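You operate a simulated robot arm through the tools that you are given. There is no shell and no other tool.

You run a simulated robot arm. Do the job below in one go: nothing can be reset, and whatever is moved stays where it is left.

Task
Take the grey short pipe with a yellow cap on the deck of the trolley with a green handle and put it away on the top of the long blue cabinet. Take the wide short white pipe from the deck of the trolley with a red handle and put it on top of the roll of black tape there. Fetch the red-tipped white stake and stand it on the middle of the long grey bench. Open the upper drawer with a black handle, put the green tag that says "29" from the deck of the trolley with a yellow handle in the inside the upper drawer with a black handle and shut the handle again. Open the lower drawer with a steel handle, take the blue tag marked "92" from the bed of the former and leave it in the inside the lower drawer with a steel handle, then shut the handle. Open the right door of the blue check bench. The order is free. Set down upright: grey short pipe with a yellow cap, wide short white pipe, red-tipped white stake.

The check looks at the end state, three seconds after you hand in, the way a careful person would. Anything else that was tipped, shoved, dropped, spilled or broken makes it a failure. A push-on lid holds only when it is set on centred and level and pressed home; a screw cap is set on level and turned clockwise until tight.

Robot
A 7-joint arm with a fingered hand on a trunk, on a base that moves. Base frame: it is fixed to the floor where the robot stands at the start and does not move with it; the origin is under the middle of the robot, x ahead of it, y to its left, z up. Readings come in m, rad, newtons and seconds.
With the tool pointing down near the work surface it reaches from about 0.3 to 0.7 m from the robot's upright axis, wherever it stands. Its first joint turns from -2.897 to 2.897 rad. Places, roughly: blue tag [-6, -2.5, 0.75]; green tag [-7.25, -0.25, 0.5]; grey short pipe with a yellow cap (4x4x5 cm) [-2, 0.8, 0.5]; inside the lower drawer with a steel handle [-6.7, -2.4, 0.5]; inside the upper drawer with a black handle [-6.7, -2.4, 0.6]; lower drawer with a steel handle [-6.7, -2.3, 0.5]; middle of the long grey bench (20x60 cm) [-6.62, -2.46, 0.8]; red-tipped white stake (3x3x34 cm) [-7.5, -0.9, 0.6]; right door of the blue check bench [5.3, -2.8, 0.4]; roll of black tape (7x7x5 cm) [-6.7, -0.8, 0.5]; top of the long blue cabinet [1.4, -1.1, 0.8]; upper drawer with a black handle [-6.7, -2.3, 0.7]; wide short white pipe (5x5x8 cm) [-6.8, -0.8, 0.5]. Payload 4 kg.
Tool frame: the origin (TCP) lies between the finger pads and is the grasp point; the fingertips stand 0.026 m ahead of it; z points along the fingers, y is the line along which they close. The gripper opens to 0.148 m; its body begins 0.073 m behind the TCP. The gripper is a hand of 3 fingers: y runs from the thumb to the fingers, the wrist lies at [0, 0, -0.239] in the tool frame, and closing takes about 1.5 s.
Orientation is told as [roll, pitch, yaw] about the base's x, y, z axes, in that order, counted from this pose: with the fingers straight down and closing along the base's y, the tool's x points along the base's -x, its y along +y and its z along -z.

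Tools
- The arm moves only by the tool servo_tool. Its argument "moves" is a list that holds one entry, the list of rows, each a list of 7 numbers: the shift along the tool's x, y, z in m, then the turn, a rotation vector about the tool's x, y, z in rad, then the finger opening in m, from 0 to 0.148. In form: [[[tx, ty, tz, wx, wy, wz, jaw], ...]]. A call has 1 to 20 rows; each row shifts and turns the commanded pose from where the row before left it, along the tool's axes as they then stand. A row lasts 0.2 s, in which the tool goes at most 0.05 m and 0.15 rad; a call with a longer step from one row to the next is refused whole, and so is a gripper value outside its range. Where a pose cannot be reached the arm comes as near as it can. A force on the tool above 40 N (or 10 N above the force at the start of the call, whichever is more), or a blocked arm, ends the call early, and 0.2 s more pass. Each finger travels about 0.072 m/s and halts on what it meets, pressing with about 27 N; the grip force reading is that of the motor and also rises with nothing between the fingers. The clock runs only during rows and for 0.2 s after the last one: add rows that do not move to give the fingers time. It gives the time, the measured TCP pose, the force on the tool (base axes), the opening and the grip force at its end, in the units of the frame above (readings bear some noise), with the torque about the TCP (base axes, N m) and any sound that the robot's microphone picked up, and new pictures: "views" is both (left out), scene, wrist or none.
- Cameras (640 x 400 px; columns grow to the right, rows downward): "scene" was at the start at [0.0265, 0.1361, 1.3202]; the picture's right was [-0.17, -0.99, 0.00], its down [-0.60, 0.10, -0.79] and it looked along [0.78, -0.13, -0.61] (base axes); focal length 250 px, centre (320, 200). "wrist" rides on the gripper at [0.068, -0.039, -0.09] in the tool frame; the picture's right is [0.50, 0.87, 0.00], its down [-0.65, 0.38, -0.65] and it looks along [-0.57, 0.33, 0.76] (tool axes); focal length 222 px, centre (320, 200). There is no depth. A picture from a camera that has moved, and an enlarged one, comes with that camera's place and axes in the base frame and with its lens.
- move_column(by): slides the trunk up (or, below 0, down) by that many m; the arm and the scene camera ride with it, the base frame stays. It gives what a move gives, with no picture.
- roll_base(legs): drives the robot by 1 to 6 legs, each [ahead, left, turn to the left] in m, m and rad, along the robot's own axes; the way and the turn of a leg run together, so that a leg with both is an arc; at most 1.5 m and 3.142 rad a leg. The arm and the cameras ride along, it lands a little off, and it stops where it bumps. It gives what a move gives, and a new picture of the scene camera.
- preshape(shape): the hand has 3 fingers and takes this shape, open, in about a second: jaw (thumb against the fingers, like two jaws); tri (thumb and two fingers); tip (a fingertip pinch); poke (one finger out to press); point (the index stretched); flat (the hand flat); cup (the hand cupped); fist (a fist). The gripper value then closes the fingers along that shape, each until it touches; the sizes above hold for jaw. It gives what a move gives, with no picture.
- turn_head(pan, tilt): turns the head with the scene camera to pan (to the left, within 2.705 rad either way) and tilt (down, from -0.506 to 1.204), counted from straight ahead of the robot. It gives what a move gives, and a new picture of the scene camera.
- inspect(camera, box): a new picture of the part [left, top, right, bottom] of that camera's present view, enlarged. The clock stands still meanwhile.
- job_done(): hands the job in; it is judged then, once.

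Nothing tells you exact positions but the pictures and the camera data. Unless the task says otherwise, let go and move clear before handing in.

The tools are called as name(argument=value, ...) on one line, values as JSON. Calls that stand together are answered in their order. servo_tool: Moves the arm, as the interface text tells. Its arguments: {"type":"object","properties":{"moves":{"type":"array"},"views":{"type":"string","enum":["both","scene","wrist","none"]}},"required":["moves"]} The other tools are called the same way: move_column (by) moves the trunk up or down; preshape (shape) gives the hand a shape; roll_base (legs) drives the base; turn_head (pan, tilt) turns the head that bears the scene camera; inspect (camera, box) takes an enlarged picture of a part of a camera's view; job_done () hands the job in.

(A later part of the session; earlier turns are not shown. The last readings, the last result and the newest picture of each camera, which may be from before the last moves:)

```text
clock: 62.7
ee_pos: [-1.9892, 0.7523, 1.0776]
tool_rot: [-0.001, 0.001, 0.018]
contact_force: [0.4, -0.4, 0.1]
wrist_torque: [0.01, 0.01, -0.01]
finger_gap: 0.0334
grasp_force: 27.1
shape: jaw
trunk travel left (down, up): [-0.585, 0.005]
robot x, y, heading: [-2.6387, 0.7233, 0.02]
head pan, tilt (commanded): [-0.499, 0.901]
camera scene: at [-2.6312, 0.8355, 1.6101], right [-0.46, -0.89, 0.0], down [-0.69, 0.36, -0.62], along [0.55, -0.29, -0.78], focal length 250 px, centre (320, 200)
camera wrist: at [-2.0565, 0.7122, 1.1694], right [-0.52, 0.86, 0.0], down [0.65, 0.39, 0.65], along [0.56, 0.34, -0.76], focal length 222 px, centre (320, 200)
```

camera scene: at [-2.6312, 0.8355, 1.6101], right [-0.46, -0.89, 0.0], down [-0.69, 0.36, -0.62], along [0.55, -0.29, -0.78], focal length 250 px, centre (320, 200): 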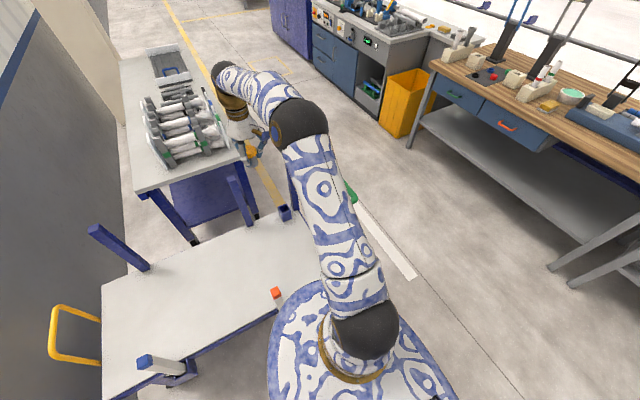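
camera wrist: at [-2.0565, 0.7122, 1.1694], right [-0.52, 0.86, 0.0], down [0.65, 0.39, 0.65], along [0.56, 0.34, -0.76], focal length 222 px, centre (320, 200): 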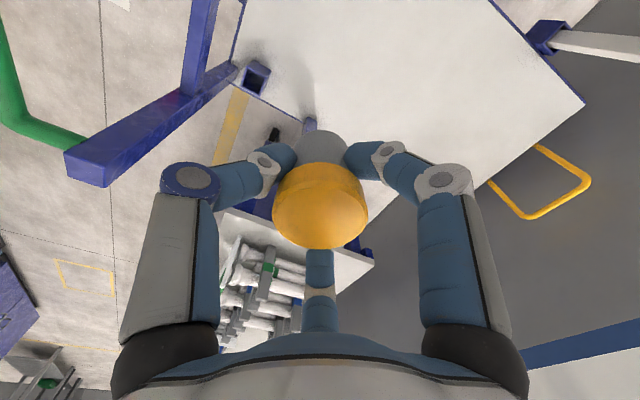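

The pipe is held well above the posts. I will draw the hand in toward the robot, then slide out of the gap to the aisle.

servo_tool(moves=[[[0, 0, -0.03, 0, 0, 0, 0.02], [0, 0, -0.02, 0, 0, 0, 0.02], [0.03, 0, 0, 0, 0, 0, 0.02], [0.03, 0, 0, 0, 0, 0, 0.02], [0.03, 0, 0, 0, 0, 0, 0.02], [0.03, 0, 0, 0, 0, 0, 0.02], [0.03, 0, 0, 0, 0, 0, 0.02], [0.03, 0, 0, 0, 0, 0, 0.02], [0.03, 0, 0, 0, 0, 0, 0.02], [0.03, 0, 0, 0, 0, 0, 0.02], [0.03, 0, 0, 0, 0, 0, 0.02], [0, 0, 0, 0, 0, 0, 0.02]]])

roll_base(legs=[[-0.02, -0.77, 0]])

```text
clock: 65.3
ee_pos: [-2.261, 0.7479, 1.1274]
tool_rot: [0.0, 0.0, 0.018]
contact_force: [-1.0, -0.2, 0.2]
wrist_torque: [-0.01, 0.02, -0.02]
finger_gap: 0.0331
grasp_force: 26.9
shape: jaw
trunk travel left (down, up): [-0.585, 0.005]
robot x, y, heading: [-2.6384, 0.7192, 0.015]
head pan, tilt (commanded): [-0.499, 0.901]
camera scene: at [-2.6313, 0.8355, 1.6101], right [-0.46, -0.89, 0.0], down [-0.69, 0.36, -0.62], along [0.55, -0.29, -0.78], focal length 250 px, centre (320, 200)
camera wrist: at [-2.3281, 0.7081, 1.2184], right [-0.52, 0.86, 0.0], down [0.65, 0.39, 0.65], along [0.56, 0.34, -0.76], focal length 222 px, centre (320, 200)
```

scene: 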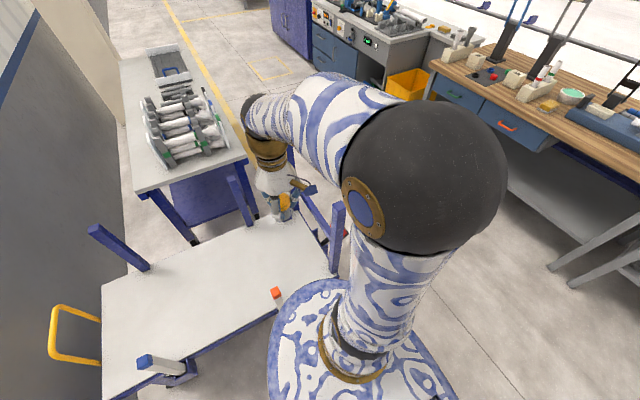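
wrist: 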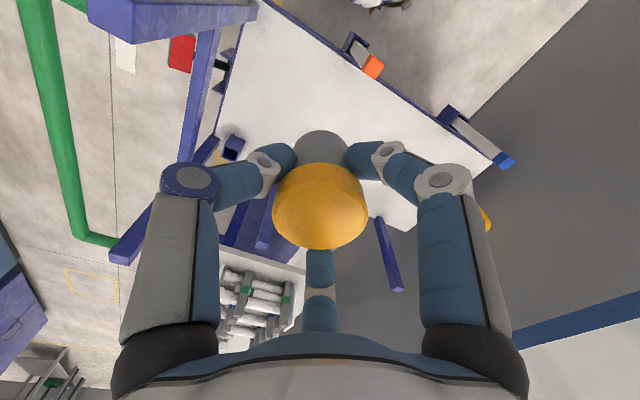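

```text
clock: 69.5
ee_pos: [-2.2686, -0.0311, 1.1272]
tool_rot: [0.0, -0.001, 0.015]
contact_force: [0.6, 0.0, -0.8]
wrist_torque: [0.02, -0.02, -0.02]
finger_gap: 0.033
grasp_force: 26.9
shape: jaw
trunk travel left (down, up): [-0.585, 0.005]
robot x, y, heading: [-2.6487, -0.0593, 0.013]
head pan, tilt (commanded): [-0.499, 0.901]
camera scene: at [-2.6385, 0.0573, 1.6101], right [-0.47, -0.89, 0.0], down [-0.69, 0.36, -0.62], along [0.55, -0.29, -0.78], focal length 250 px, centre (320, 200)
```

scene: 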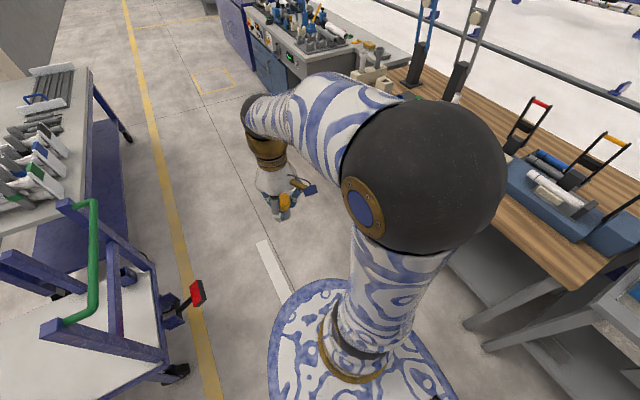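

The pipe is out over the aisle and the trolley looks unmoved. I will drive along the aisle to the blue cabinet.

roll_base(legs=[[1.5, 0, -0.02], [1.5, 0, 0], [0.7, 0, 0]])

turn_head(pan=-0.8, tilt=0.5)

```text
clock: 87.3
ee_pos: [1.4073, 0.0673, 1.1274]
tool_rot: [-0.001, 0.0, 0.034]
contact_force: [-0.3, -0.2, -0.2]
wrist_torque: [-0.01, -0.01, 0.02]
finger_gap: 0.0329
grasp_force: 27.2
shape: jaw
trunk travel left (down, up): [-0.585, 0.005]
robot x, y, heading: [1.0277, 0.0339, 0.03]
head pan, tilt (commanded): [-0.499, 0.901]
camera scene: at [1.0343, 0.1485, 1.6101], right [-0.45, -0.89, 0.0], down [-0.7, 0.35, -0.62], along [0.55, -0.28, -0.78], focal length 250 px, centre (320, 200)
```

scene: 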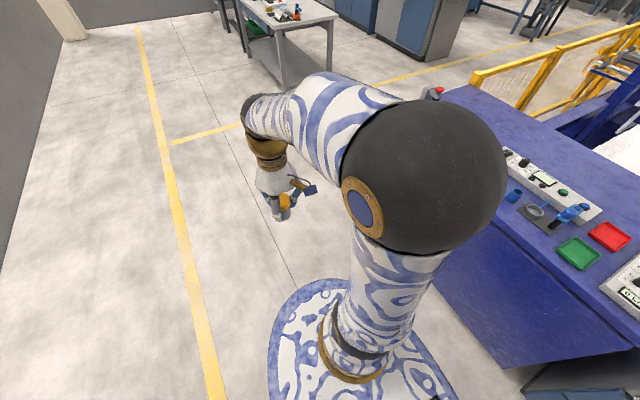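

```text
clock: 88.2
ee_pos: [1.4066, 0.0669, 1.1267]
tool_rot: [0.001, 0.0, 0.034]
contact_force: [0.1, -1.0, -0.6]
wrist_torque: [0.03, 0.01, 0.0]
finger_gap: 0.0327
grasp_force: 27.3
shape: jaw
trunk travel left (down, up): [-0.585, 0.005]
robot x, y, heading: [1.031, 0.0353, 0.033]
head pan, tilt (commanded): [-0.799, 0.499]
camera scene: at [1.0321, 0.1194, 1.6439], right [-0.69, -0.72, 0.0], down [-0.35, 0.33, -0.88], along [0.63, -0.61, -0.48], focal length 250 px, centre (320, 200)
```

scene: 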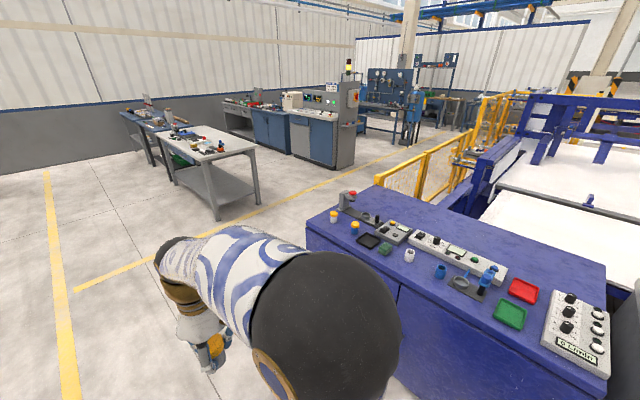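

I will turn to face the cabinet and look at the free space on its top.

roll_base(legs=[[0, 0, -1.6]])

turn_head(pan=0.35, tilt=0.7)

```text
clock: 92.4
ee_pos: [1.0591, -0.3424, 1.1278]
tool_rot: [0.001, 0.001, -1.55]
contact_force: [-0.2, -0.9, 0.2]
wrist_torque: [-0.02, -0.04, 0.02]
finger_gap: 0.0329
grasp_force: 26.8
shape: jaw
trunk travel left (down, up): [-0.585, 0.005]
robot x, y, heading: [1.0291, 0.0324, -1.547]
head pan, tilt (commanded): [-0.799, 0.499]
camera scene: at [1.1173, 0.0318, 1.644], right [-0.71, 0.7, 0.0], down [0.34, 0.34, -0.88], along [-0.62, -0.63, -0.48], focal length 250 px, centre (320, 200)
```

scene: 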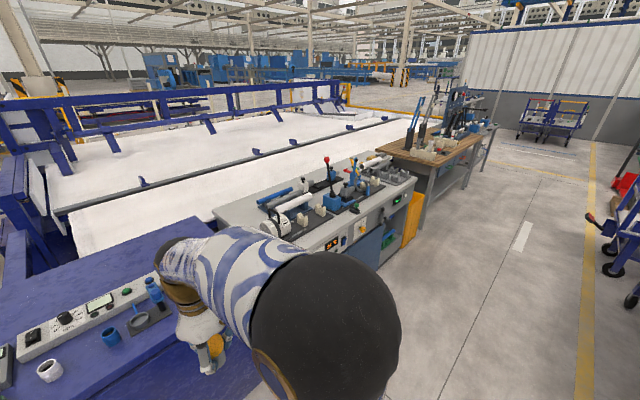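

```text
clock: 93.8
ee_pos: [1.059, -0.3426, 1.1272]
tool_rot: [0.001, 0.0, -1.549]
contact_force: [0.4, -0.2, -0.5]
wrist_torque: [-0.02, 0.0, -0.04]
finger_gap: 0.0327
grasp_force: 27.2
shape: jaw
trunk travel left (down, up): [-0.585, 0.005]
robot x, y, heading: [1.0305, 0.0329, -1.55]
head pan, tilt (commanded): [0.351, 0.7]
camera scene: at [1.212, 0.0174, 1.6263], right [-0.93, -0.36, 0.0], down [-0.23, 0.6, -0.77], along [0.28, -0.71, -0.64], focal length 250 px, centre (320, 200)
```

scene: 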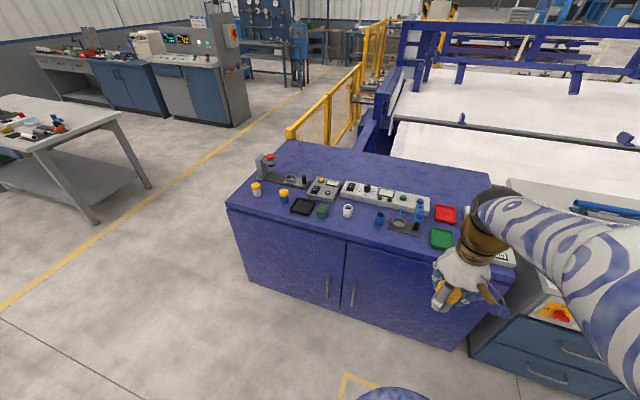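

inspect(camera="scene", box=[215, 120, 535, 320])

```text
2.00 times, centred on (375, 220) of scene
camera zoom: at [1.212, 0.0174, 1.6263], right [-0.93, -0.36, 0.0], down [-0.23, 0.6, -0.77], along [0.28, -0.71, -0.64], focal length 500 px, centre (210, 160)
```

zoom: 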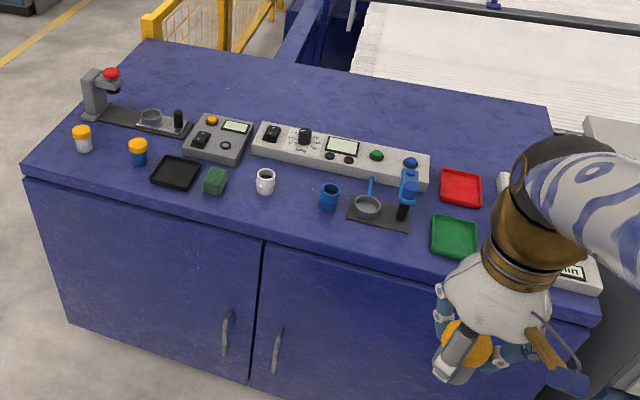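

The items stand in a row at about y≈-0.87 and the front edge is at y≈-0.69, leaving a free spot near (1.335, -0.785) between the mug and the blue cup. I will drive up to it.

roll_base(legs=[[0.28, 0.28, 0]])

turn_head(pan=0.25, tilt=1.0)

servo_tool(moves=[[[-0.028, 0, 0.02, 0, 0, 0, 0.02], [-0.028, 0, 0.02, 0, 0, 0, 0.02], [-0.028, 0, 0.02, 0, 0, 0, 0.02], [-0.028, 0, 0.02, 0, 0, 0, 0.02], [-0.028, 0, 0.02, 0, 0, 0, 0.02], [-0.028, 0, 0.02, 0, 0, 0, 0.02], [0, 0, 0, 0, 0, 0, 0.02]]])

```text
clock: 96.3
ee_pos: [1.3487, -0.6206, 1.1268]
tool_rot: [0.001, 0.001, -1.546]
contact_force: [0.3, -0.3, -0.3]
wrist_torque: [0.01, -0.01, 0.0]
finger_gap: 0.0329
grasp_force: 26.8
shape: jaw
trunk travel left (down, up): [-0.585, 0.005]
robot x, y, heading: [1.3197, -0.2416, -1.546]
head pan, tilt (commanded): [0.351, 0.7]
camera scene: at [1.5022, -0.2601, 1.6262], right [-0.93, -0.37, 0.0], down [-0.24, 0.6, -0.76], along [0.28, -0.71, -0.64], focal length 250 px, centre (320, 200)
```

scene: 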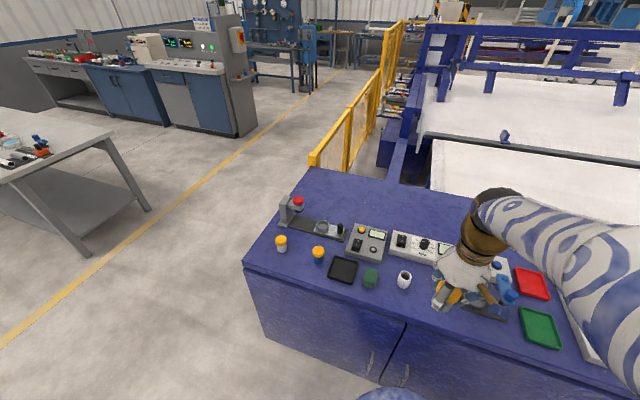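

```text
clock: 97.1
ee_pos: [1.3504, -0.6205, 1.1273]
tool_rot: [0.0, -0.001, -1.547]
contact_force: [0.1, -0.2, 0.2]
wrist_torque: [-0.02, 0.0, -0.01]
finger_gap: 0.033
grasp_force: 27.0
shape: jaw
trunk travel left (down, up): [-0.585, 0.005]
robot x, y, heading: [1.3207, -0.2443, -1.546]
head pan, tilt (commanded): [0.25, 1.0]
camera scene: at [1.4895, -0.2477, 1.6029], right [-0.96, -0.27, 0.0], down [-0.23, 0.81, -0.54], along [0.15, -0.52, -0.84], focal length 250 px, centre (320, 200)
```

scene: 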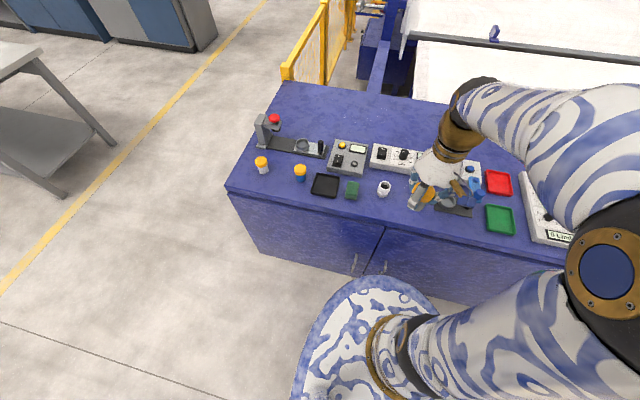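

```text
clock: 98.7
ee_pos: [1.3522, -0.7868, 1.008]
tool_rot: [0.001, 0.0, -1.546]
contact_force: [-0.3, 0.7, -0.4]
wrist_torque: [0.0, -0.01, 0.0]
finger_gap: 0.0331
grasp_force: 26.8
shape: jaw
trunk travel left (down, up): [-0.585, 0.005]
robot x, y, heading: [1.3212, -0.2447, -1.549]
head pan, tilt (commanded): [0.25, 1.0]
camera scene: at [1.4895, -0.2478, 1.6029], right [-0.96, -0.27, 0.0], down [-0.23, 0.81, -0.54], along [0.15, -0.52, -0.84], focal length 250 px, centre (320, 200)
camera wrist: at [1.3117, -0.7197, 1.099], right [0.85, 0.52, 0.0], down [0.39, -0.65, 0.65], along [0.34, -0.56, -0.76], focal length 222 px, centre (320, 200)
```

scene: 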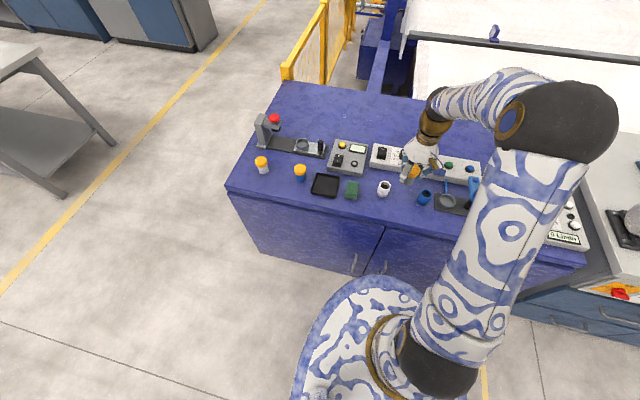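
wrist: 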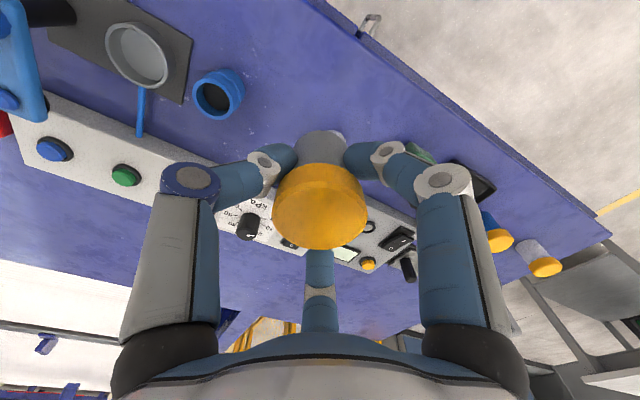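

The mug is at about (1.405, -0.845) and the blue cup at (1.256, -0.842), with the gap centred near x≈1.335. I will shift there and turn the hand 45° so its third finger points between the two.

servo_tool(moves=[[[0.015, -0.017, 0, 0, 0, 0, 0.02], [0, 0, 0, 0, 0, 0.131, 0.02], [0, 0, 0, 0, 0, 0.131, 0.02], [0, 0, 0, 0, 0, 0.131, 0.02], [0, 0, 0, 0, 0, 0.131, 0.02], [0, 0, 0, 0, 0, 0.131, 0.02], [0, 0, 0, 0, 0, 0.131, 0.02], [0, 0, 0.03, 0, 0, 0, 0.02], [0, 0, 0.03, 0, 0, 0, 0.02], [0, 0, 0, 0, 0, 0, 0.02]]])

```text
clock: 100.9
ee_pos: [1.3367, -0.7716, 0.947]
tool_rot: [0.0, 0.001, -2.333]
contact_force: [-0.4, 0.2, -0.5]
wrist_torque: [0.01, 0.0, 0.01]
finger_gap: 0.0328
grasp_force: 26.5
shape: jaw
trunk travel left (down, up): [-0.585, 0.005]
robot x, y, heading: [1.3239, -0.2401, -1.547]
head pan, tilt (commanded): [0.25, 1.0]
camera scene: at [1.4895, -0.2478, 1.6029], right [-0.96, -0.27, 0.0], down [-0.23, 0.81, -0.54], along [0.15, -0.52, -0.84], focal length 250 px, centre (320, 200)
camera wrist: at [1.354, -0.6965, 1.0385], right [0.97, -0.24, 0.0], down [-0.18, -0.74, 0.65], along [-0.15, -0.64, -0.76], focal length 222 px, centre (320, 200)
```

scene: 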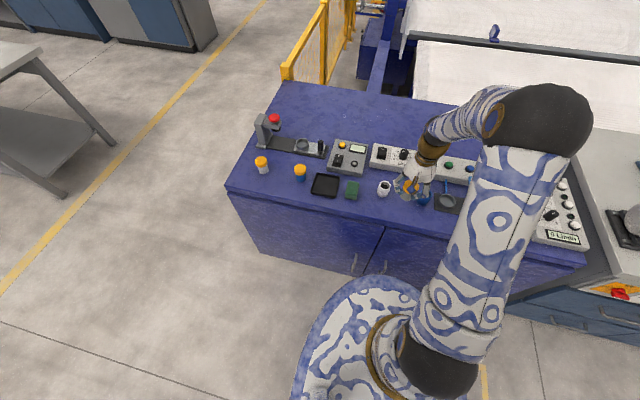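
wrist: 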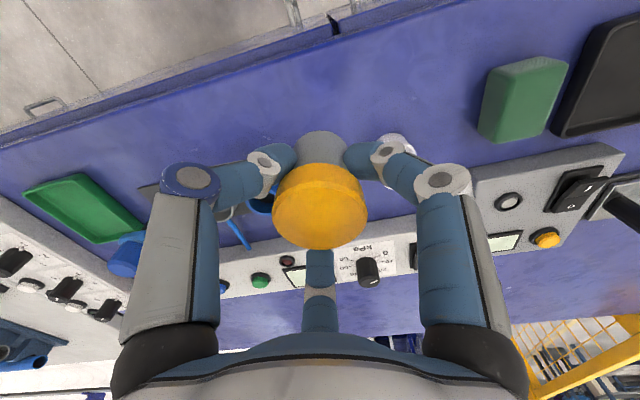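

The hand now sits over the free spot, with the mug and cup to either side. I will lower most of the way and check the gap to the top.

servo_tool(moves=[[[0, 0, 0.03, 0, 0, 0, 0.02], [0, 0, 0.03, 0, 0, 0, 0.02], [0, 0, 0.02, 0, 0, 0, 0.02], [0, 0, 0, 0, 0, 0, 0.02]]])

inspect(camera="scene", box=[340, 140, 480, 230])

```text
clock: 101.9
ee_pos: [1.335, -0.7723, 0.8663]
tool_rot: [0.001, 0.0, -2.335]
contact_force: [-0.3, 0.3, -0.8]
wrist_torque: [0.02, -0.01, -0.02]
finger_gap: 0.0328
grasp_force: 26.6
shape: jaw
trunk travel left (down, up): [-0.585, 0.005]
robot x, y, heading: [1.318, -0.2483, -1.547]
head pan, tilt (commanded): [0.25, 1.0]
camera scene: at [1.4895, -0.2479, 1.6029], right [-0.96, -0.27, 0.0], down [-0.23, 0.81, -0.54], along [0.15, -0.52, -0.84], focal length 250 px, centre (320, 200)
camera wrist: at [1.3539, -0.696, 0.9576], right [0.97, -0.24, 0.0], down [-0.18, -0.73, 0.65], along [-0.15, -0.64, -0.76], focal length 222 px, centre (320, 200)
```

scene: 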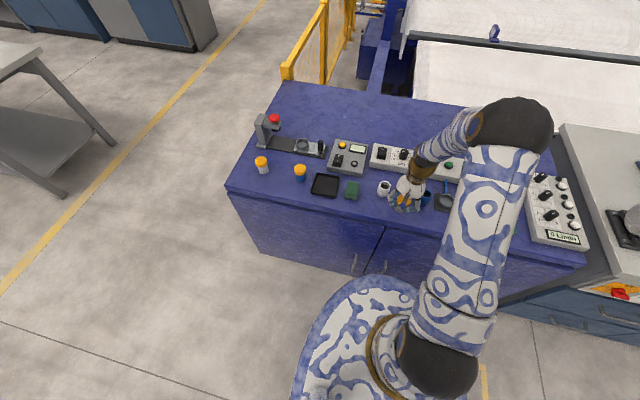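
wrist: 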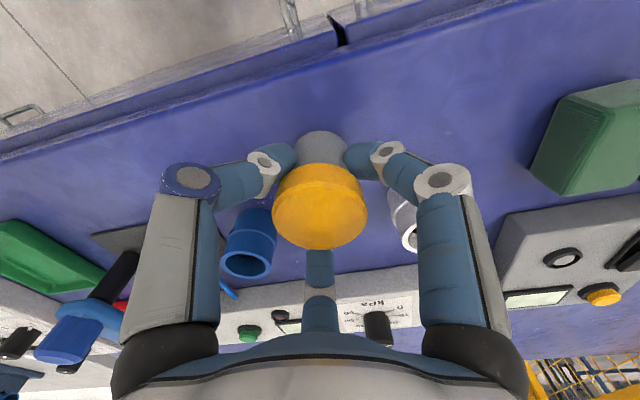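

```text
4.44 times, centred on (410, 185) of scene
camera zoom: at [1.4895, -0.2479, 1.6029], right [-0.96, -0.27, 0.0], down [-0.23, 0.81, -0.54], along [0.15, -0.52, -0.84], focal length 1112 px, centre (-80, 267)
```

zoom: 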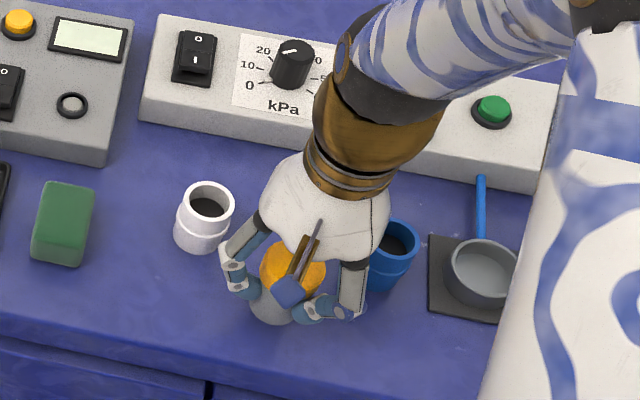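

The pipe hangs clear of the mug and cup, close above the top. I will lower in small steps until it touches.

servo_tool(moves=[[[0, 0, 0.008, 0, 0, 0, 0.02], [0, 0, 0.004, 0, 0, 0, 0.02], [0, 0, 0.004, 0, 0, 0, 0.02], [0, 0, 0.004, 0, 0, 0, 0.02], [0, 0, 0.003, 0, 0, 0, 0.02], [0, 0, 0.003, 0, 0, 0, 0.02], [0, 0, 0, 0, 0, 0, 0.02]]], views="none")

inspect(camera="scene", box=[370, 165, 450, 225])

```text
clock: 103.6
ee_pos: [1.3367, -0.774, 0.8438]
tool_rot: [0.007, -0.006, -2.334]
contact_force: [0.1, 5.9, 27.1]
wrist_torque: [0.17, 0.08, -0.04]
finger_gap: 0.0355
grasp_force: 26.5
shape: jaw
trunk travel left (down, up): [-0.585, 0.005]
robot x, y, heading: [1.3211, -0.246, -1.546]
head pan, tilt (commanded): [0.25, 1.0]
stopped in row 7: the force on the tool passed its limit at 41 N (the readings are from after the stop); the commanded pose is now the measured one
```

```text
6.67 times, centred on (410, 195) of scene
camera zoom: at [1.4895, -0.2445, 1.6029], right [-0.96, -0.27, 0.0], down [-0.23, 0.81, -0.54], along [0.15, -0.52, -0.84], focal length 1668 px, centre (-280, 233)
```

zoom: 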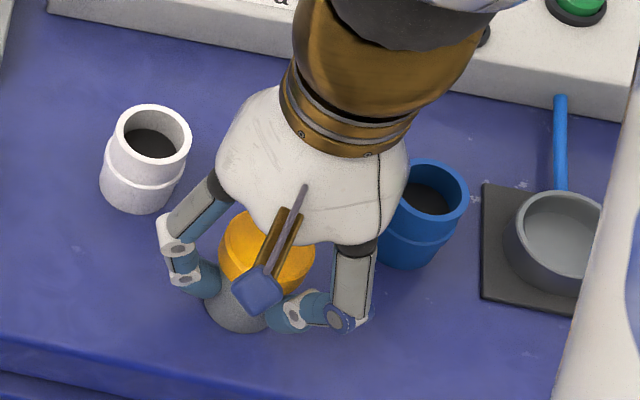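

The pipe has touched down on the top. I will ease off the pressure slightly, then open the fingers a little and check.

servo_tool(moves=[[[0, 0, -0.002, 0, 0, 0, 0.02], [0, 0, 0, 0, 0, 0, 0.02]]], views="none")

```text
clock: 104.2
ee_pos: [1.3367, -0.775, 0.8446]
tool_rot: [0.005, -0.005, -2.334]
contact_force: [0.2, 1.1, 18.2]
wrist_torque: [0.09, 0.03, 0.01]
finger_gap: 0.0353
grasp_force: 27.1
shape: jaw
trunk travel left (down, up): [-0.585, 0.005]
robot x, y, heading: [1.3208, -0.2443, -1.548]
head pan, tilt (commanded): [0.25, 1.0]
```

servo_tool(moves=[[[0, 0, -0.002, 0, 0, 0, 0.02], [0, 0, 0, 0, 0, 0, 0.02], [0, 0, 0, 0, 0, 0, 0.04], [0, 0, 0, 0, 0, 0, 0.05], [0, 0, 0, 0, 0, 0, 0.06], [0, 0, 0, 0, 0, 0, 0.07], [0, 0, 0, 0, 0, 0, 0.07], [0, 0, 0, 0, 0, 0, 0.07]]])

inspect(camera="scene", box=[370, 165, 450, 225])

```text
clock: 106.0
ee_pos: [1.3361, -0.7738, 0.846]
tool_rot: [0.002, -0.005, -2.333]
contact_force: [0.2, 0.2, -0.5]
wrist_torque: [-0.02, 0.0, 0.03]
finger_gap: 0.0692
grasp_force: 0.1
shape: jaw
trunk travel left (down, up): [-0.585, 0.005]
robot x, y, heading: [1.3212, -0.2411, -1.55]
head pan, tilt (commanded): [0.25, 1.0]
camera scene: at [1.4895, -0.2478, 1.6029], right [-0.96, -0.27, 0.0], down [-0.23, 0.81, -0.54], along [0.15, -0.52, -0.84], focal length 250 px, centre (320, 200)
camera wrist: at [1.3545, -0.6982, 0.9376], right [0.97, -0.24, 0.0], down [-0.18, -0.73, 0.66], along [-0.15, -0.64, -0.75], focal length 222 px, centre (320, 200)
```

scene: 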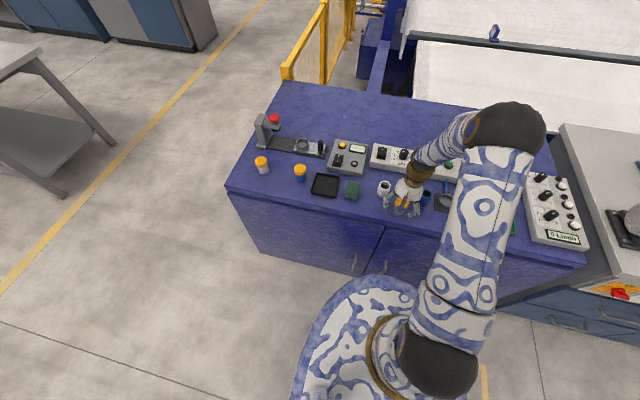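
wrist: 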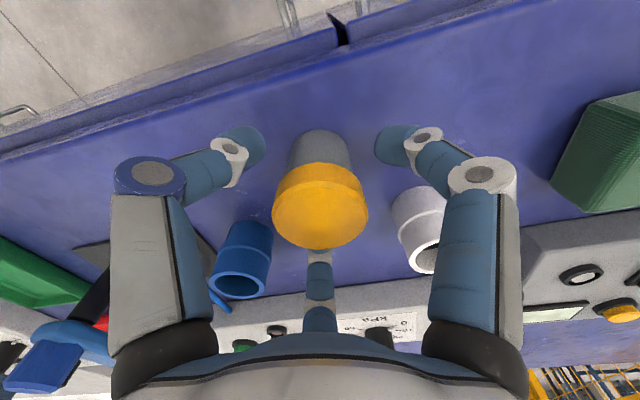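

```text
6.67 times, centred on (410, 195) of scene
camera zoom: at [1.4895, -0.2478, 1.6029], right [-0.96, -0.27, 0.0], down [-0.23, 0.81, -0.54], along [0.15, -0.52, -0.84], focal length 1668 px, centre (-280, 233)
```

zoom: 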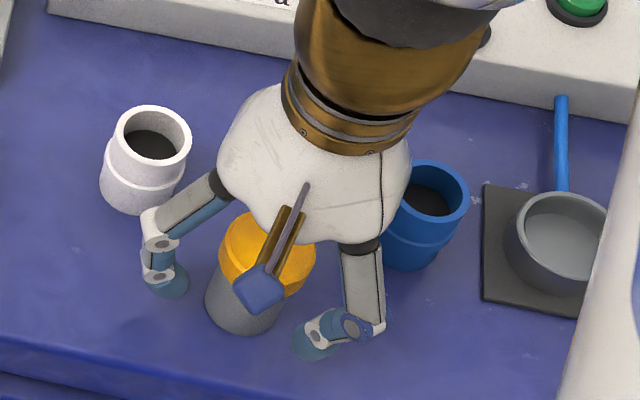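

The pipe stands upright and free. I will lift the hand straight up and check that nothing was caught.

servo_tool(moves=[[[0, 0, -0.01, 0, 0, 0, 0.07], [0, 0, -0.02, 0, 0, 0, 0.07], [0, 0, -0.03, 0, 0, 0, 0.07], [0, 0, -0.03, 0, 0, 0, 0.07], [0, 0, -0.04, 0, 0, 0, 0.07], [0, 0, -0.04, 0, 0, 0, 0.07], [0, 0, -0.04, 0, 0, 0, 0.07], [0, 0, 0, 0, 0, 0, 0.07]]])

inspect(camera="scene", box=[350, 150, 470, 235])

```text
clock: 107.8
ee_pos: [1.3382, -0.7752, 1.0594]
tool_rot: [0.004, -0.002, -2.334]
contact_force: [-0.1, -0.7, -0.2]
wrist_torque: [-0.01, 0.02, -0.05]
finger_gap: 0.0697
grasp_force: 0.0
shape: jaw
trunk travel left (down, up): [-0.585, 0.005]
robot x, y, heading: [1.319, -0.2446, -1.548]
head pan, tilt (commanded): [0.25, 1.0]
camera scene: at [1.4895, -0.2478, 1.6029], right [-0.96, -0.27, 0.0], down [-0.23, 0.81, -0.54], along [0.15, -0.52, -0.84], focal length 250 px, centre (320, 200)
camera wrist: at [1.3556, -0.6987, 1.1499], right [0.97, -0.24, 0.0], down [-0.18, -0.73, 0.66], along [-0.15, -0.64, -0.75], focal length 222 px, centre (320, 200)
```

scene: 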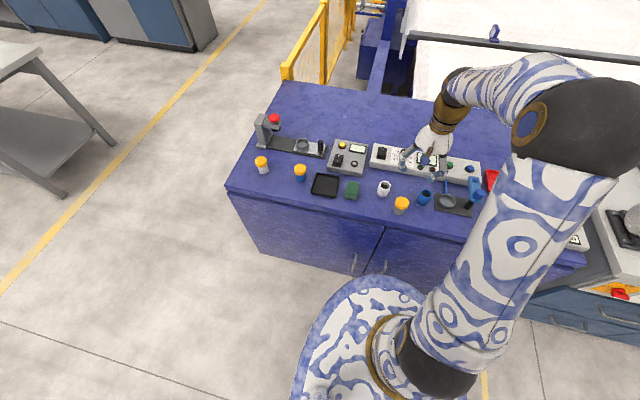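
wrist: 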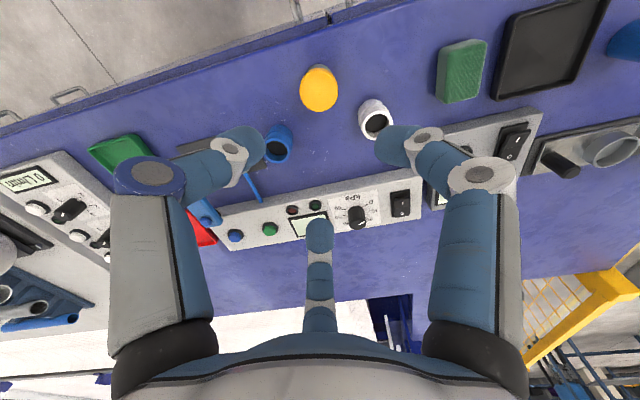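

```text
4.71 times, centred on (410, 192) of scene
camera zoom: at [1.4895, -0.2478, 1.6029], right [-0.96, -0.27, 0.0], down [-0.23, 0.81, -0.54], along [0.15, -0.52, -0.84], focal length 1178 px, centre (-104, 235)
```

zoom: 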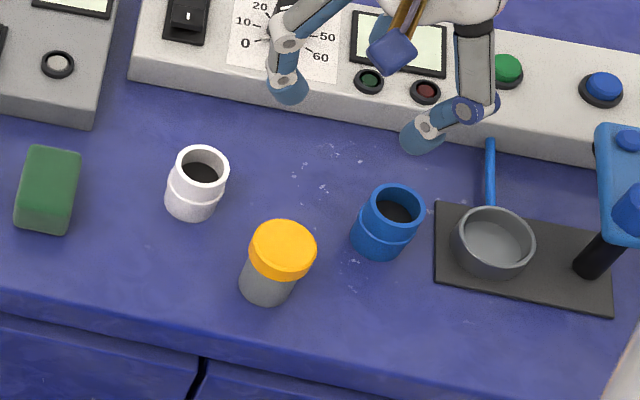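

The pipe stands on the cabinet top and everything around it is in place. I will draw the arm in, back off and look toward the check bench.

servo_tool(moves=[[[0.02, -0.02, 0, 0, 0, -0.131, 0.07], [0.02, -0.02, 0, 0, 0, -0.131, 0.07], [0.025, -0.02, 0, 0, 0, -0.131, 0.07], [0.025, -0.015, 0, 0, 0, -0.131, 0.07], [0.03, -0.01, 0, 0, 0, -0.131, 0.07], [0.03, 0, 0, 0, 0, -0.131, 0.07], [0, 0, 0, 0, 0, 0, 0.07]]], views="none")

roll_base(legs=[[-0.25, 0, 0], [0, 0, 1.2]])

turn_head(pan=-0.2, tilt=0.3)

```text
clock: 109.4
ee_pos: [1.3214, -0.5958, 1.0568]
tool_rot: [-0.002, -0.006, -1.543]
contact_force: [0.4, 0.4, -0.4]
wrist_torque: [0.01, 0.01, 0.0]
finger_gap: 0.0695
grasp_force: 0.1
shape: jaw
trunk travel left (down, up): [-0.585, 0.005]
robot x, y, heading: [1.3184, -0.2457, -1.547]
head pan, tilt (commanded): [0.25, 1.0]
```

```text
clock: 114.2
ee_pos: [1.6452, -0.1184, 1.0557]
tool_rot: [0.0, -0.006, -0.337]
contact_force: [0.5, 0.1, 0.7]
wrist_torque: [-0.02, -0.01, 0.01]
finger_gap: 0.0698
grasp_force: 0.0
shape: jaw
trunk travel left (down, up): [-0.585, 0.005]
robot x, y, heading: [1.313, 0.0039, -0.342]
head pan, tilt (commanded): [0.25, 1.0]
camera scene: at [1.3786, 0.1609, 1.6029], right [-0.09, -1.0, 0.0], down [-0.84, 0.07, -0.54], along [0.54, -0.05, -0.84], focal length 250 px, centre (320, 200)
```

scene: 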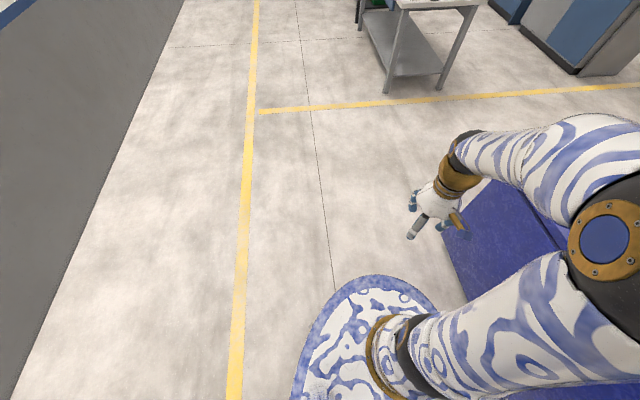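

```text
clock: 115.3
ee_pos: [1.6443, -0.1191, 1.0553]
tool_rot: [0.0, -0.005, -0.338]
contact_force: [0.6, -0.4, -0.3]
wrist_torque: [-0.03, -0.02, 0.0]
finger_gap: 0.0696
grasp_force: 0.0
shape: jaw
trunk travel left (down, up): [-0.585, 0.005]
robot x, y, heading: [1.3146, 0.0004, -0.34]
head pan, tilt (commanded): [-0.201, 0.3]
camera scene: at [1.3893, 0.1191, 1.6623], right [-0.51, -0.86, 0.0], down [-0.25, 0.15, -0.96], along [0.82, -0.49, -0.3], focal length 250 px, centre (320, 200)
```

scene: 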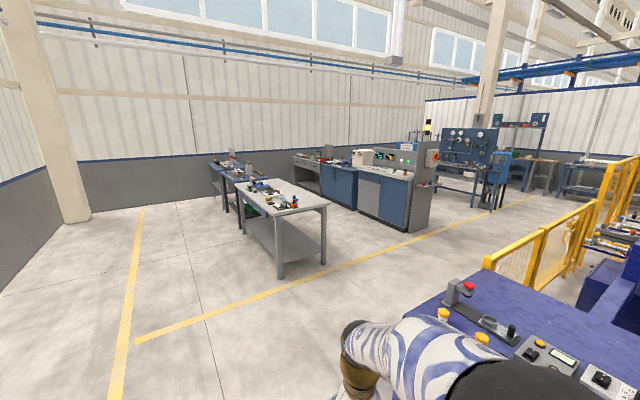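

inspect(camera="scene", box=[270, 120, 470, 245])

```text
3.20 times, centred on (370, 182) of scene
camera zoom: at [1.3893, 0.1191, 1.6623], right [-0.51, -0.86, 0.0], down [-0.25, 0.15, -0.96], along [0.82, -0.49, -0.3], focal length 801 px, centre (160, 256)
```

zoom: 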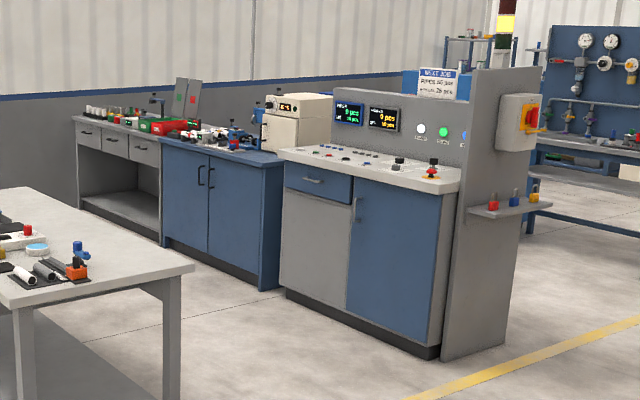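

The blue check bench is the middle one in the far row, its front at y≈-2.78 facing me. The right door spans x≈5.0–5.55, with its vertical black handle near (5.55, -2.75, 0.61). I will drive round the open floor past the cabinet end.

roll_base(legs=[[0, 0, 0.34], [1.5, 0, 0], [0, 0, -1.57], [1.5, 0, 0], [0.4, 0, 0]])

turn_head(pan=0.9, tilt=0.3)

```text
clock: 136.4
ee_pos: [2.8776, -2.2152, 1.0549]
tool_rot: [0.001, -0.003, -1.543]
contact_force: [0.0, 0.3, -1.2]
wrist_torque: [0.03, -0.02, 0.0]
finger_gap: 0.0695
grasp_force: 0.0
shape: jaw
trunk travel left (down, up): [-0.585, 0.005]
robot x, y, heading: [2.8767, -1.8588, -1.542]
head pan, tilt (commanded): [-0.201, 0.3]
camera scene: at [3.0092, -1.8916, 1.6624], right [-0.99, 0.17, 0.0], down [0.05, 0.29, -0.96], along [-0.16, -0.94, -0.3], focal length 250 px, centre (320, 200)
```

scene: 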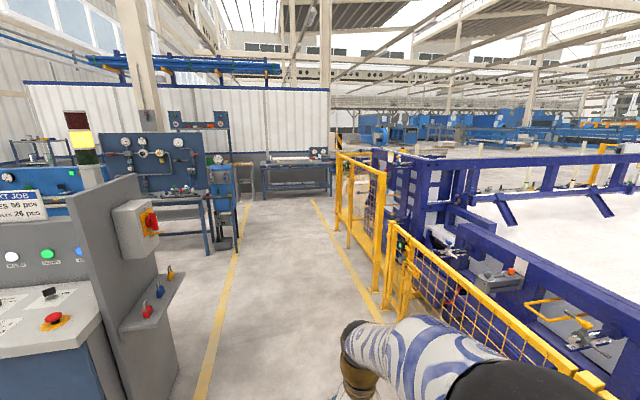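

```text
clock: 137.8
ee_pos: [2.8775, -2.2146, 1.0563]
tool_rot: [0.001, -0.003, -1.542]
contact_force: [-0.5, -0.2, -0.4]
wrist_torque: [0.0, -0.02, 0.01]
finger_gap: 0.0698
grasp_force: 0.0
shape: jaw
trunk travel left (down, up): [-0.585, 0.005]
robot x, y, heading: [2.8745, -1.8652, -1.548]
head pan, tilt (commanded): [0.901, 0.3]
camera scene: at [3.1, -1.8549, 1.6624], right [-0.6, -0.8, 0.0], down [-0.24, 0.18, -0.96], along [0.76, -0.57, -0.3], focal length 250 px, centre (320, 200)
```

scene: 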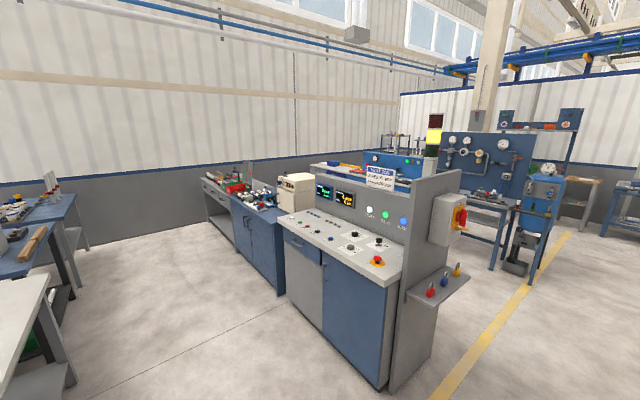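

inspect(camera="scene", box=[190, 170, 320, 300])

roll_base(legs=[[0, 1.5, 0], [0, 1.2, 0]])

turn_head(pan=0.0, tilt=0.7)

```text
3.08 times, centred on (255, 235) of scene
camera zoom: at [3.1, -1.8549, 1.6624], right [-0.6, -0.8, 0.0], down [-0.24, 0.18, -0.96], along [0.76, -0.57, -0.3], focal length 770 px, centre (520, 92)
```

zoom: 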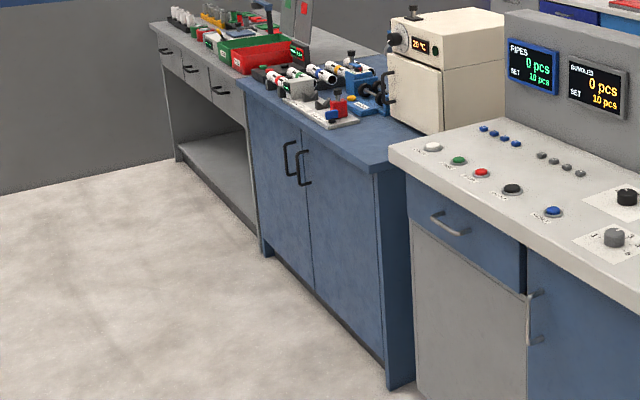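

```text
clock: 150.9
ee_pos: [5.5762, -2.0897, 1.0559]
tool_rot: [0.0, -0.006, -1.528]
contact_force: [0.1, -0.8, -0.2]
wrist_torque: [-0.01, 0.01, -0.01]
finger_gap: 0.0697
grasp_force: 0.2
shape: jaw
trunk travel left (down, up): [-0.585, 0.005]
robot x, y, heading: [5.5659, -1.7376, -1.526]
head pan, tilt (commanded): [0.901, 0.3]
camera scene: at [5.7927, -1.7274, 1.6623], right [-0.59, -0.81, 0.0], down [-0.24, 0.17, -0.96], along [0.77, -0.56, -0.3], focal length 250 px, centre (320, 200)
```

scene: 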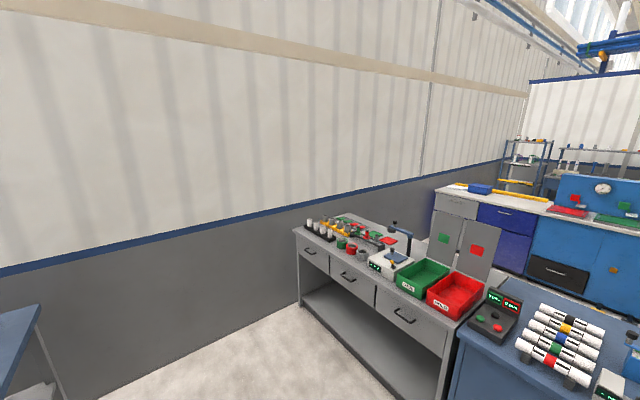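

```text
clock: 152.1
ee_pos: [5.5747, -2.0908, 1.0547]
tool_rot: [0.001, -0.004, -1.525]
contact_force: [-0.6, -0.2, -1.0]
wrist_torque: [0.02, 0.01, -0.03]
finger_gap: 0.0694
grasp_force: 0.1
shape: jaw
trunk travel left (down, up): [-0.585, 0.005]
robot x, y, heading: [5.5679, -1.7372, -1.528]
head pan, tilt (commanded): [0.0, 0.7]
camera scene: at [5.7206, -1.7575, 1.6263], right [-1.0, -0.04, 0.0], down [-0.03, 0.64, -0.77], along [0.03, -0.76, -0.64], focal length 250 px, centre (320, 200)
```

scene: 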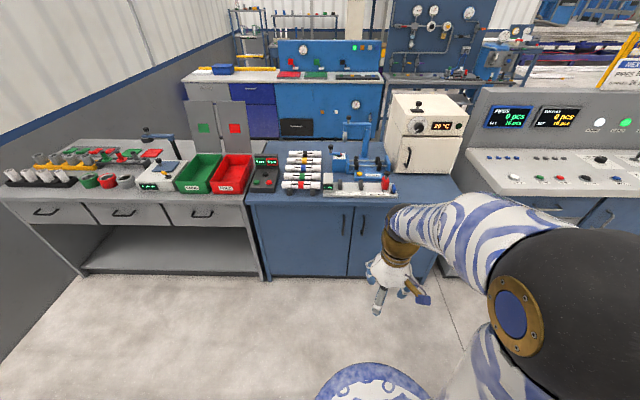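

inspect(camera="scene", box=[240, 180, 480, 300])

```text
2.67 times, centred on (360, 240) of scene
camera zoom: at [5.7206, -1.7575, 1.6263], right [-1.0, -0.04, 0.0], down [-0.03, 0.64, -0.77], along [0.03, -0.76, -0.64], focal length 667 px, centre (213, 93)
```

zoom: 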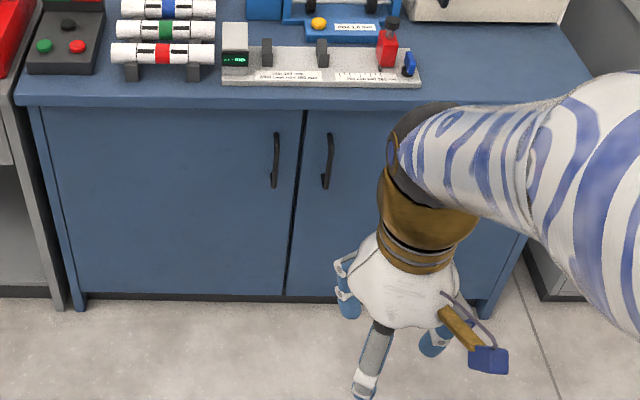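

The right door's vertical handle is at about (5.515, -2.725), z≈0.55–0.71, with the hinge on the right at x≈5.05. I will move up to it, lower the trunk and point the hand forward so it closes across the bar.

roll_base(legs=[[0.2, -0.075, -0.045]])

move_column(by=-0.3)

servo_tool(moves=[[[-0.03, 0, 0, 0, -0.1428, 0, 0.1], [-0.0297, 0, 0.0043, 0, -0.1428, 0, 0.1], [-0.0288, 0, 0.0085, 0, -0.1428, 0, 0.1], [-0.0273, 0, 0.0125, 0, -0.1428, 0, 0.1], [-0.0252, 0, 0.0162, 0, -0.1428, 0, 0.1], [-0.0227, 0, 0.0196, 0, -0.1428, 0, 0.1], [-0.0196, 0, 0.0227, 0, -0.1428, 0, 0.1], [-0.0162, 0, 0.0252, 0, -0.1428, 0, 0.1], [-0.0125, 0, 0.0273, 0, -0.1428, 0, 0.1], [-0.0084, 0, 0.0288, 0, -0.1428, 0, 0.1], [-0.0043, 0, 0.0297, 0, -0.1428, 0, 0.1], [0, 0, 0, 0, 0, 0, 0.1]]])

```text
clock: 153.7
ee_pos: [5.4868, -2.2903, 1.0555]
tool_rot: [0.0, -0.004, -1.579]
contact_force: [-0.2, -0.9, -0.3]
wrist_torque: [0.02, -0.02, 0.0]
finger_gap: 0.0699
grasp_force: 0.1
shape: jaw
trunk travel left (down, up): [-0.585, 0.005]
robot x, y, heading: [5.4971, -1.9388, -1.58]
head pan, tilt (commanded): [0.0, 0.7]
camera scene: at [5.6483, -1.9655, 1.6263], right [-1.0, 0.01, 0.0], down [0.01, 0.64, -0.76], along [-0.01, -0.76, -0.64], focal length 250 px, centre (320, 200)
```

scene: 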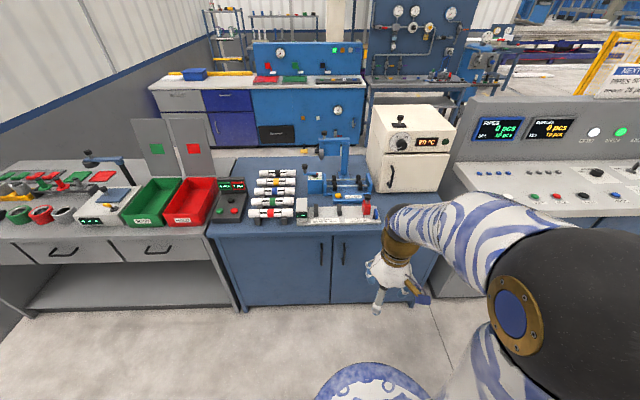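

```text
clock: 156.7
ee_pos: [5.4866, -2.2896, 0.7551]
tool_rot: [0.001, -0.005, -1.58]
contact_force: [-0.4, -0.7, 0.7]
wrist_torque: [-0.05, -0.01, 0.01]
finger_gap: 0.0696
grasp_force: 0.1
shape: jaw
trunk travel left (down, up): [-0.285, 0.305]
robot x, y, heading: [5.4975, -1.9353, -1.581]
head pan, tilt (commanded): [0.0, 0.7]
```

```text
clock: 159.3
ee_pos: [5.4859, -2.6217, 0.7584]
tool_rot: [-3.114, -1.566, 1.537]
contact_force: [0.1, -0.3, -0.1]
wrist_torque: [-0.01, 0.0, 0.02]
finger_gap: 0.0998
grasp_force: 0.1
shape: jaw
trunk travel left (down, up): [-0.285, 0.305]
robot x, y, heading: [5.4987, -1.9386, -1.576]
head pan, tilt (commanded): [0.0, 0.7]
camera scene: at [5.6486, -1.9649, 1.3262], right [-1.0, 0.01, 0.0], down [0.01, 0.64, -0.76], along [-0.01, -0.76, -0.64], focal length 250 px, centre (320, 200)
camera wrist: at [5.446, -2.5304, 0.6913], right [0.87, -0.01, -0.5], down [0.38, 0.65, 0.65], along [0.32, -0.76, 0.57], focal length 222 px, centre (320, 200)
```

scene: 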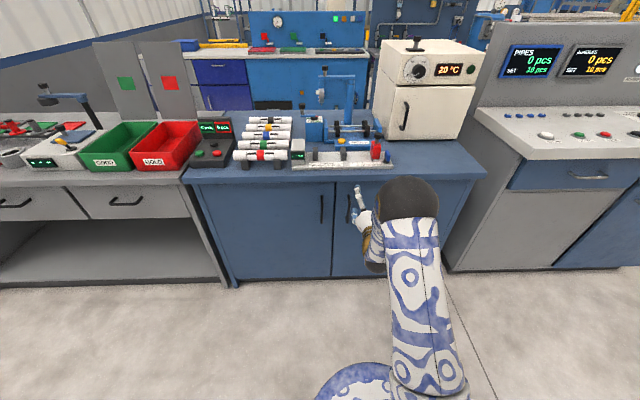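
wrist: 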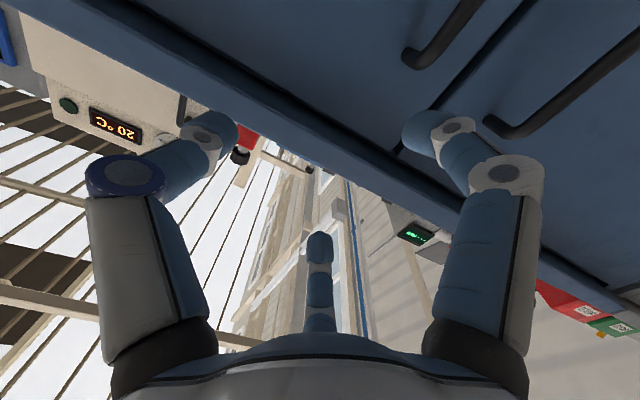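

The hand points at the door and the wrist view puts the bar at x≈5.527 with its top near z≈0.68. I will lower to the bar's middle and centre on it.

servo_tool(moves=[[[0.03, 0.008, 0, 0, 0, 0, 0.1], [0.03, 0.008, 0, 0, 0, 0, 0.1], [0.03, 0.008, 0, 0, 0, 0, 0.1], [0.03, 0.008, 0, 0, 0, 0, 0.1], [0.03, 0.008, 0, 0, 0, 0, 0.1], [0, 0, 0, 0, 0, 0, 0.1]]])

inspect(camera="scene", box=[290, 160, 450, 260])

```text
clock: 160.7
ee_pos: [5.5244, -2.6228, 0.6068]
tool_rot: [-3.068, -1.566, 1.488]
contact_force: [-1.0, 0.0, 0.1]
wrist_torque: [0.0, -0.01, 0.01]
finger_gap: 0.0997
grasp_force: 0.0
shape: jaw
trunk travel left (down, up): [-0.285, 0.305]
robot x, y, heading: [5.4939, -1.9377, -1.577]
head pan, tilt (commanded): [0.0, 0.7]
camera scene: at [5.6487, -1.9649, 1.3263], right [-1.0, 0.01, 0.0], down [0.01, 0.64, -0.76], along [-0.01, -0.76, -0.64], focal length 250 px, centre (320, 200)
camera wrist: at [5.4852, -2.532, 0.5399], right [0.87, -0.01, -0.5], down [0.38, 0.65, 0.65], along [0.32, -0.76, 0.57], focal length 222 px, centre (320, 200)
```

scene: 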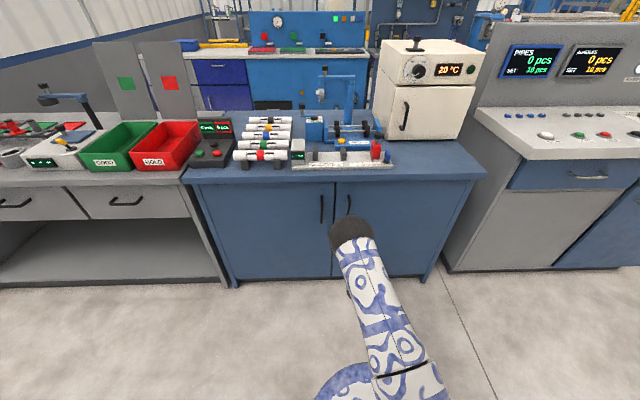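
wrist: 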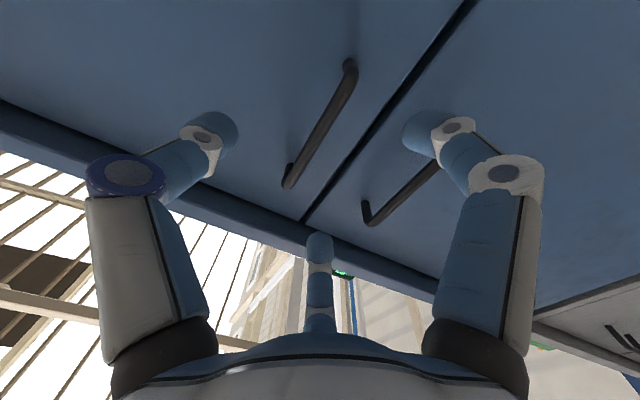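

```text
4.00 times, centred on (370, 210) of scene
camera zoom: at [5.6487, -1.9649, 1.3263], right [-1.0, 0.01, 0.0], down [0.01, 0.64, -0.76], along [-0.01, -0.76, -0.64], focal length 1001 px, centre (120, 160)
```

zoom: 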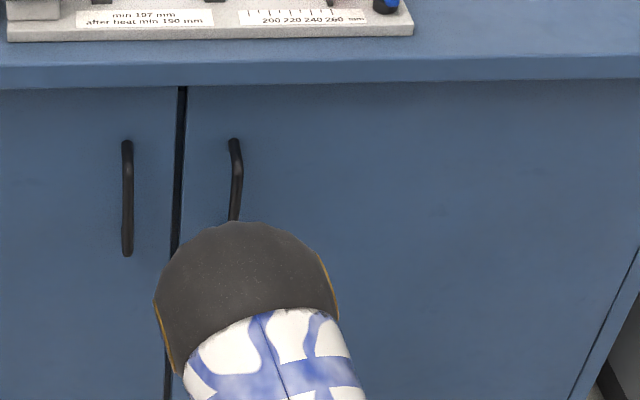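

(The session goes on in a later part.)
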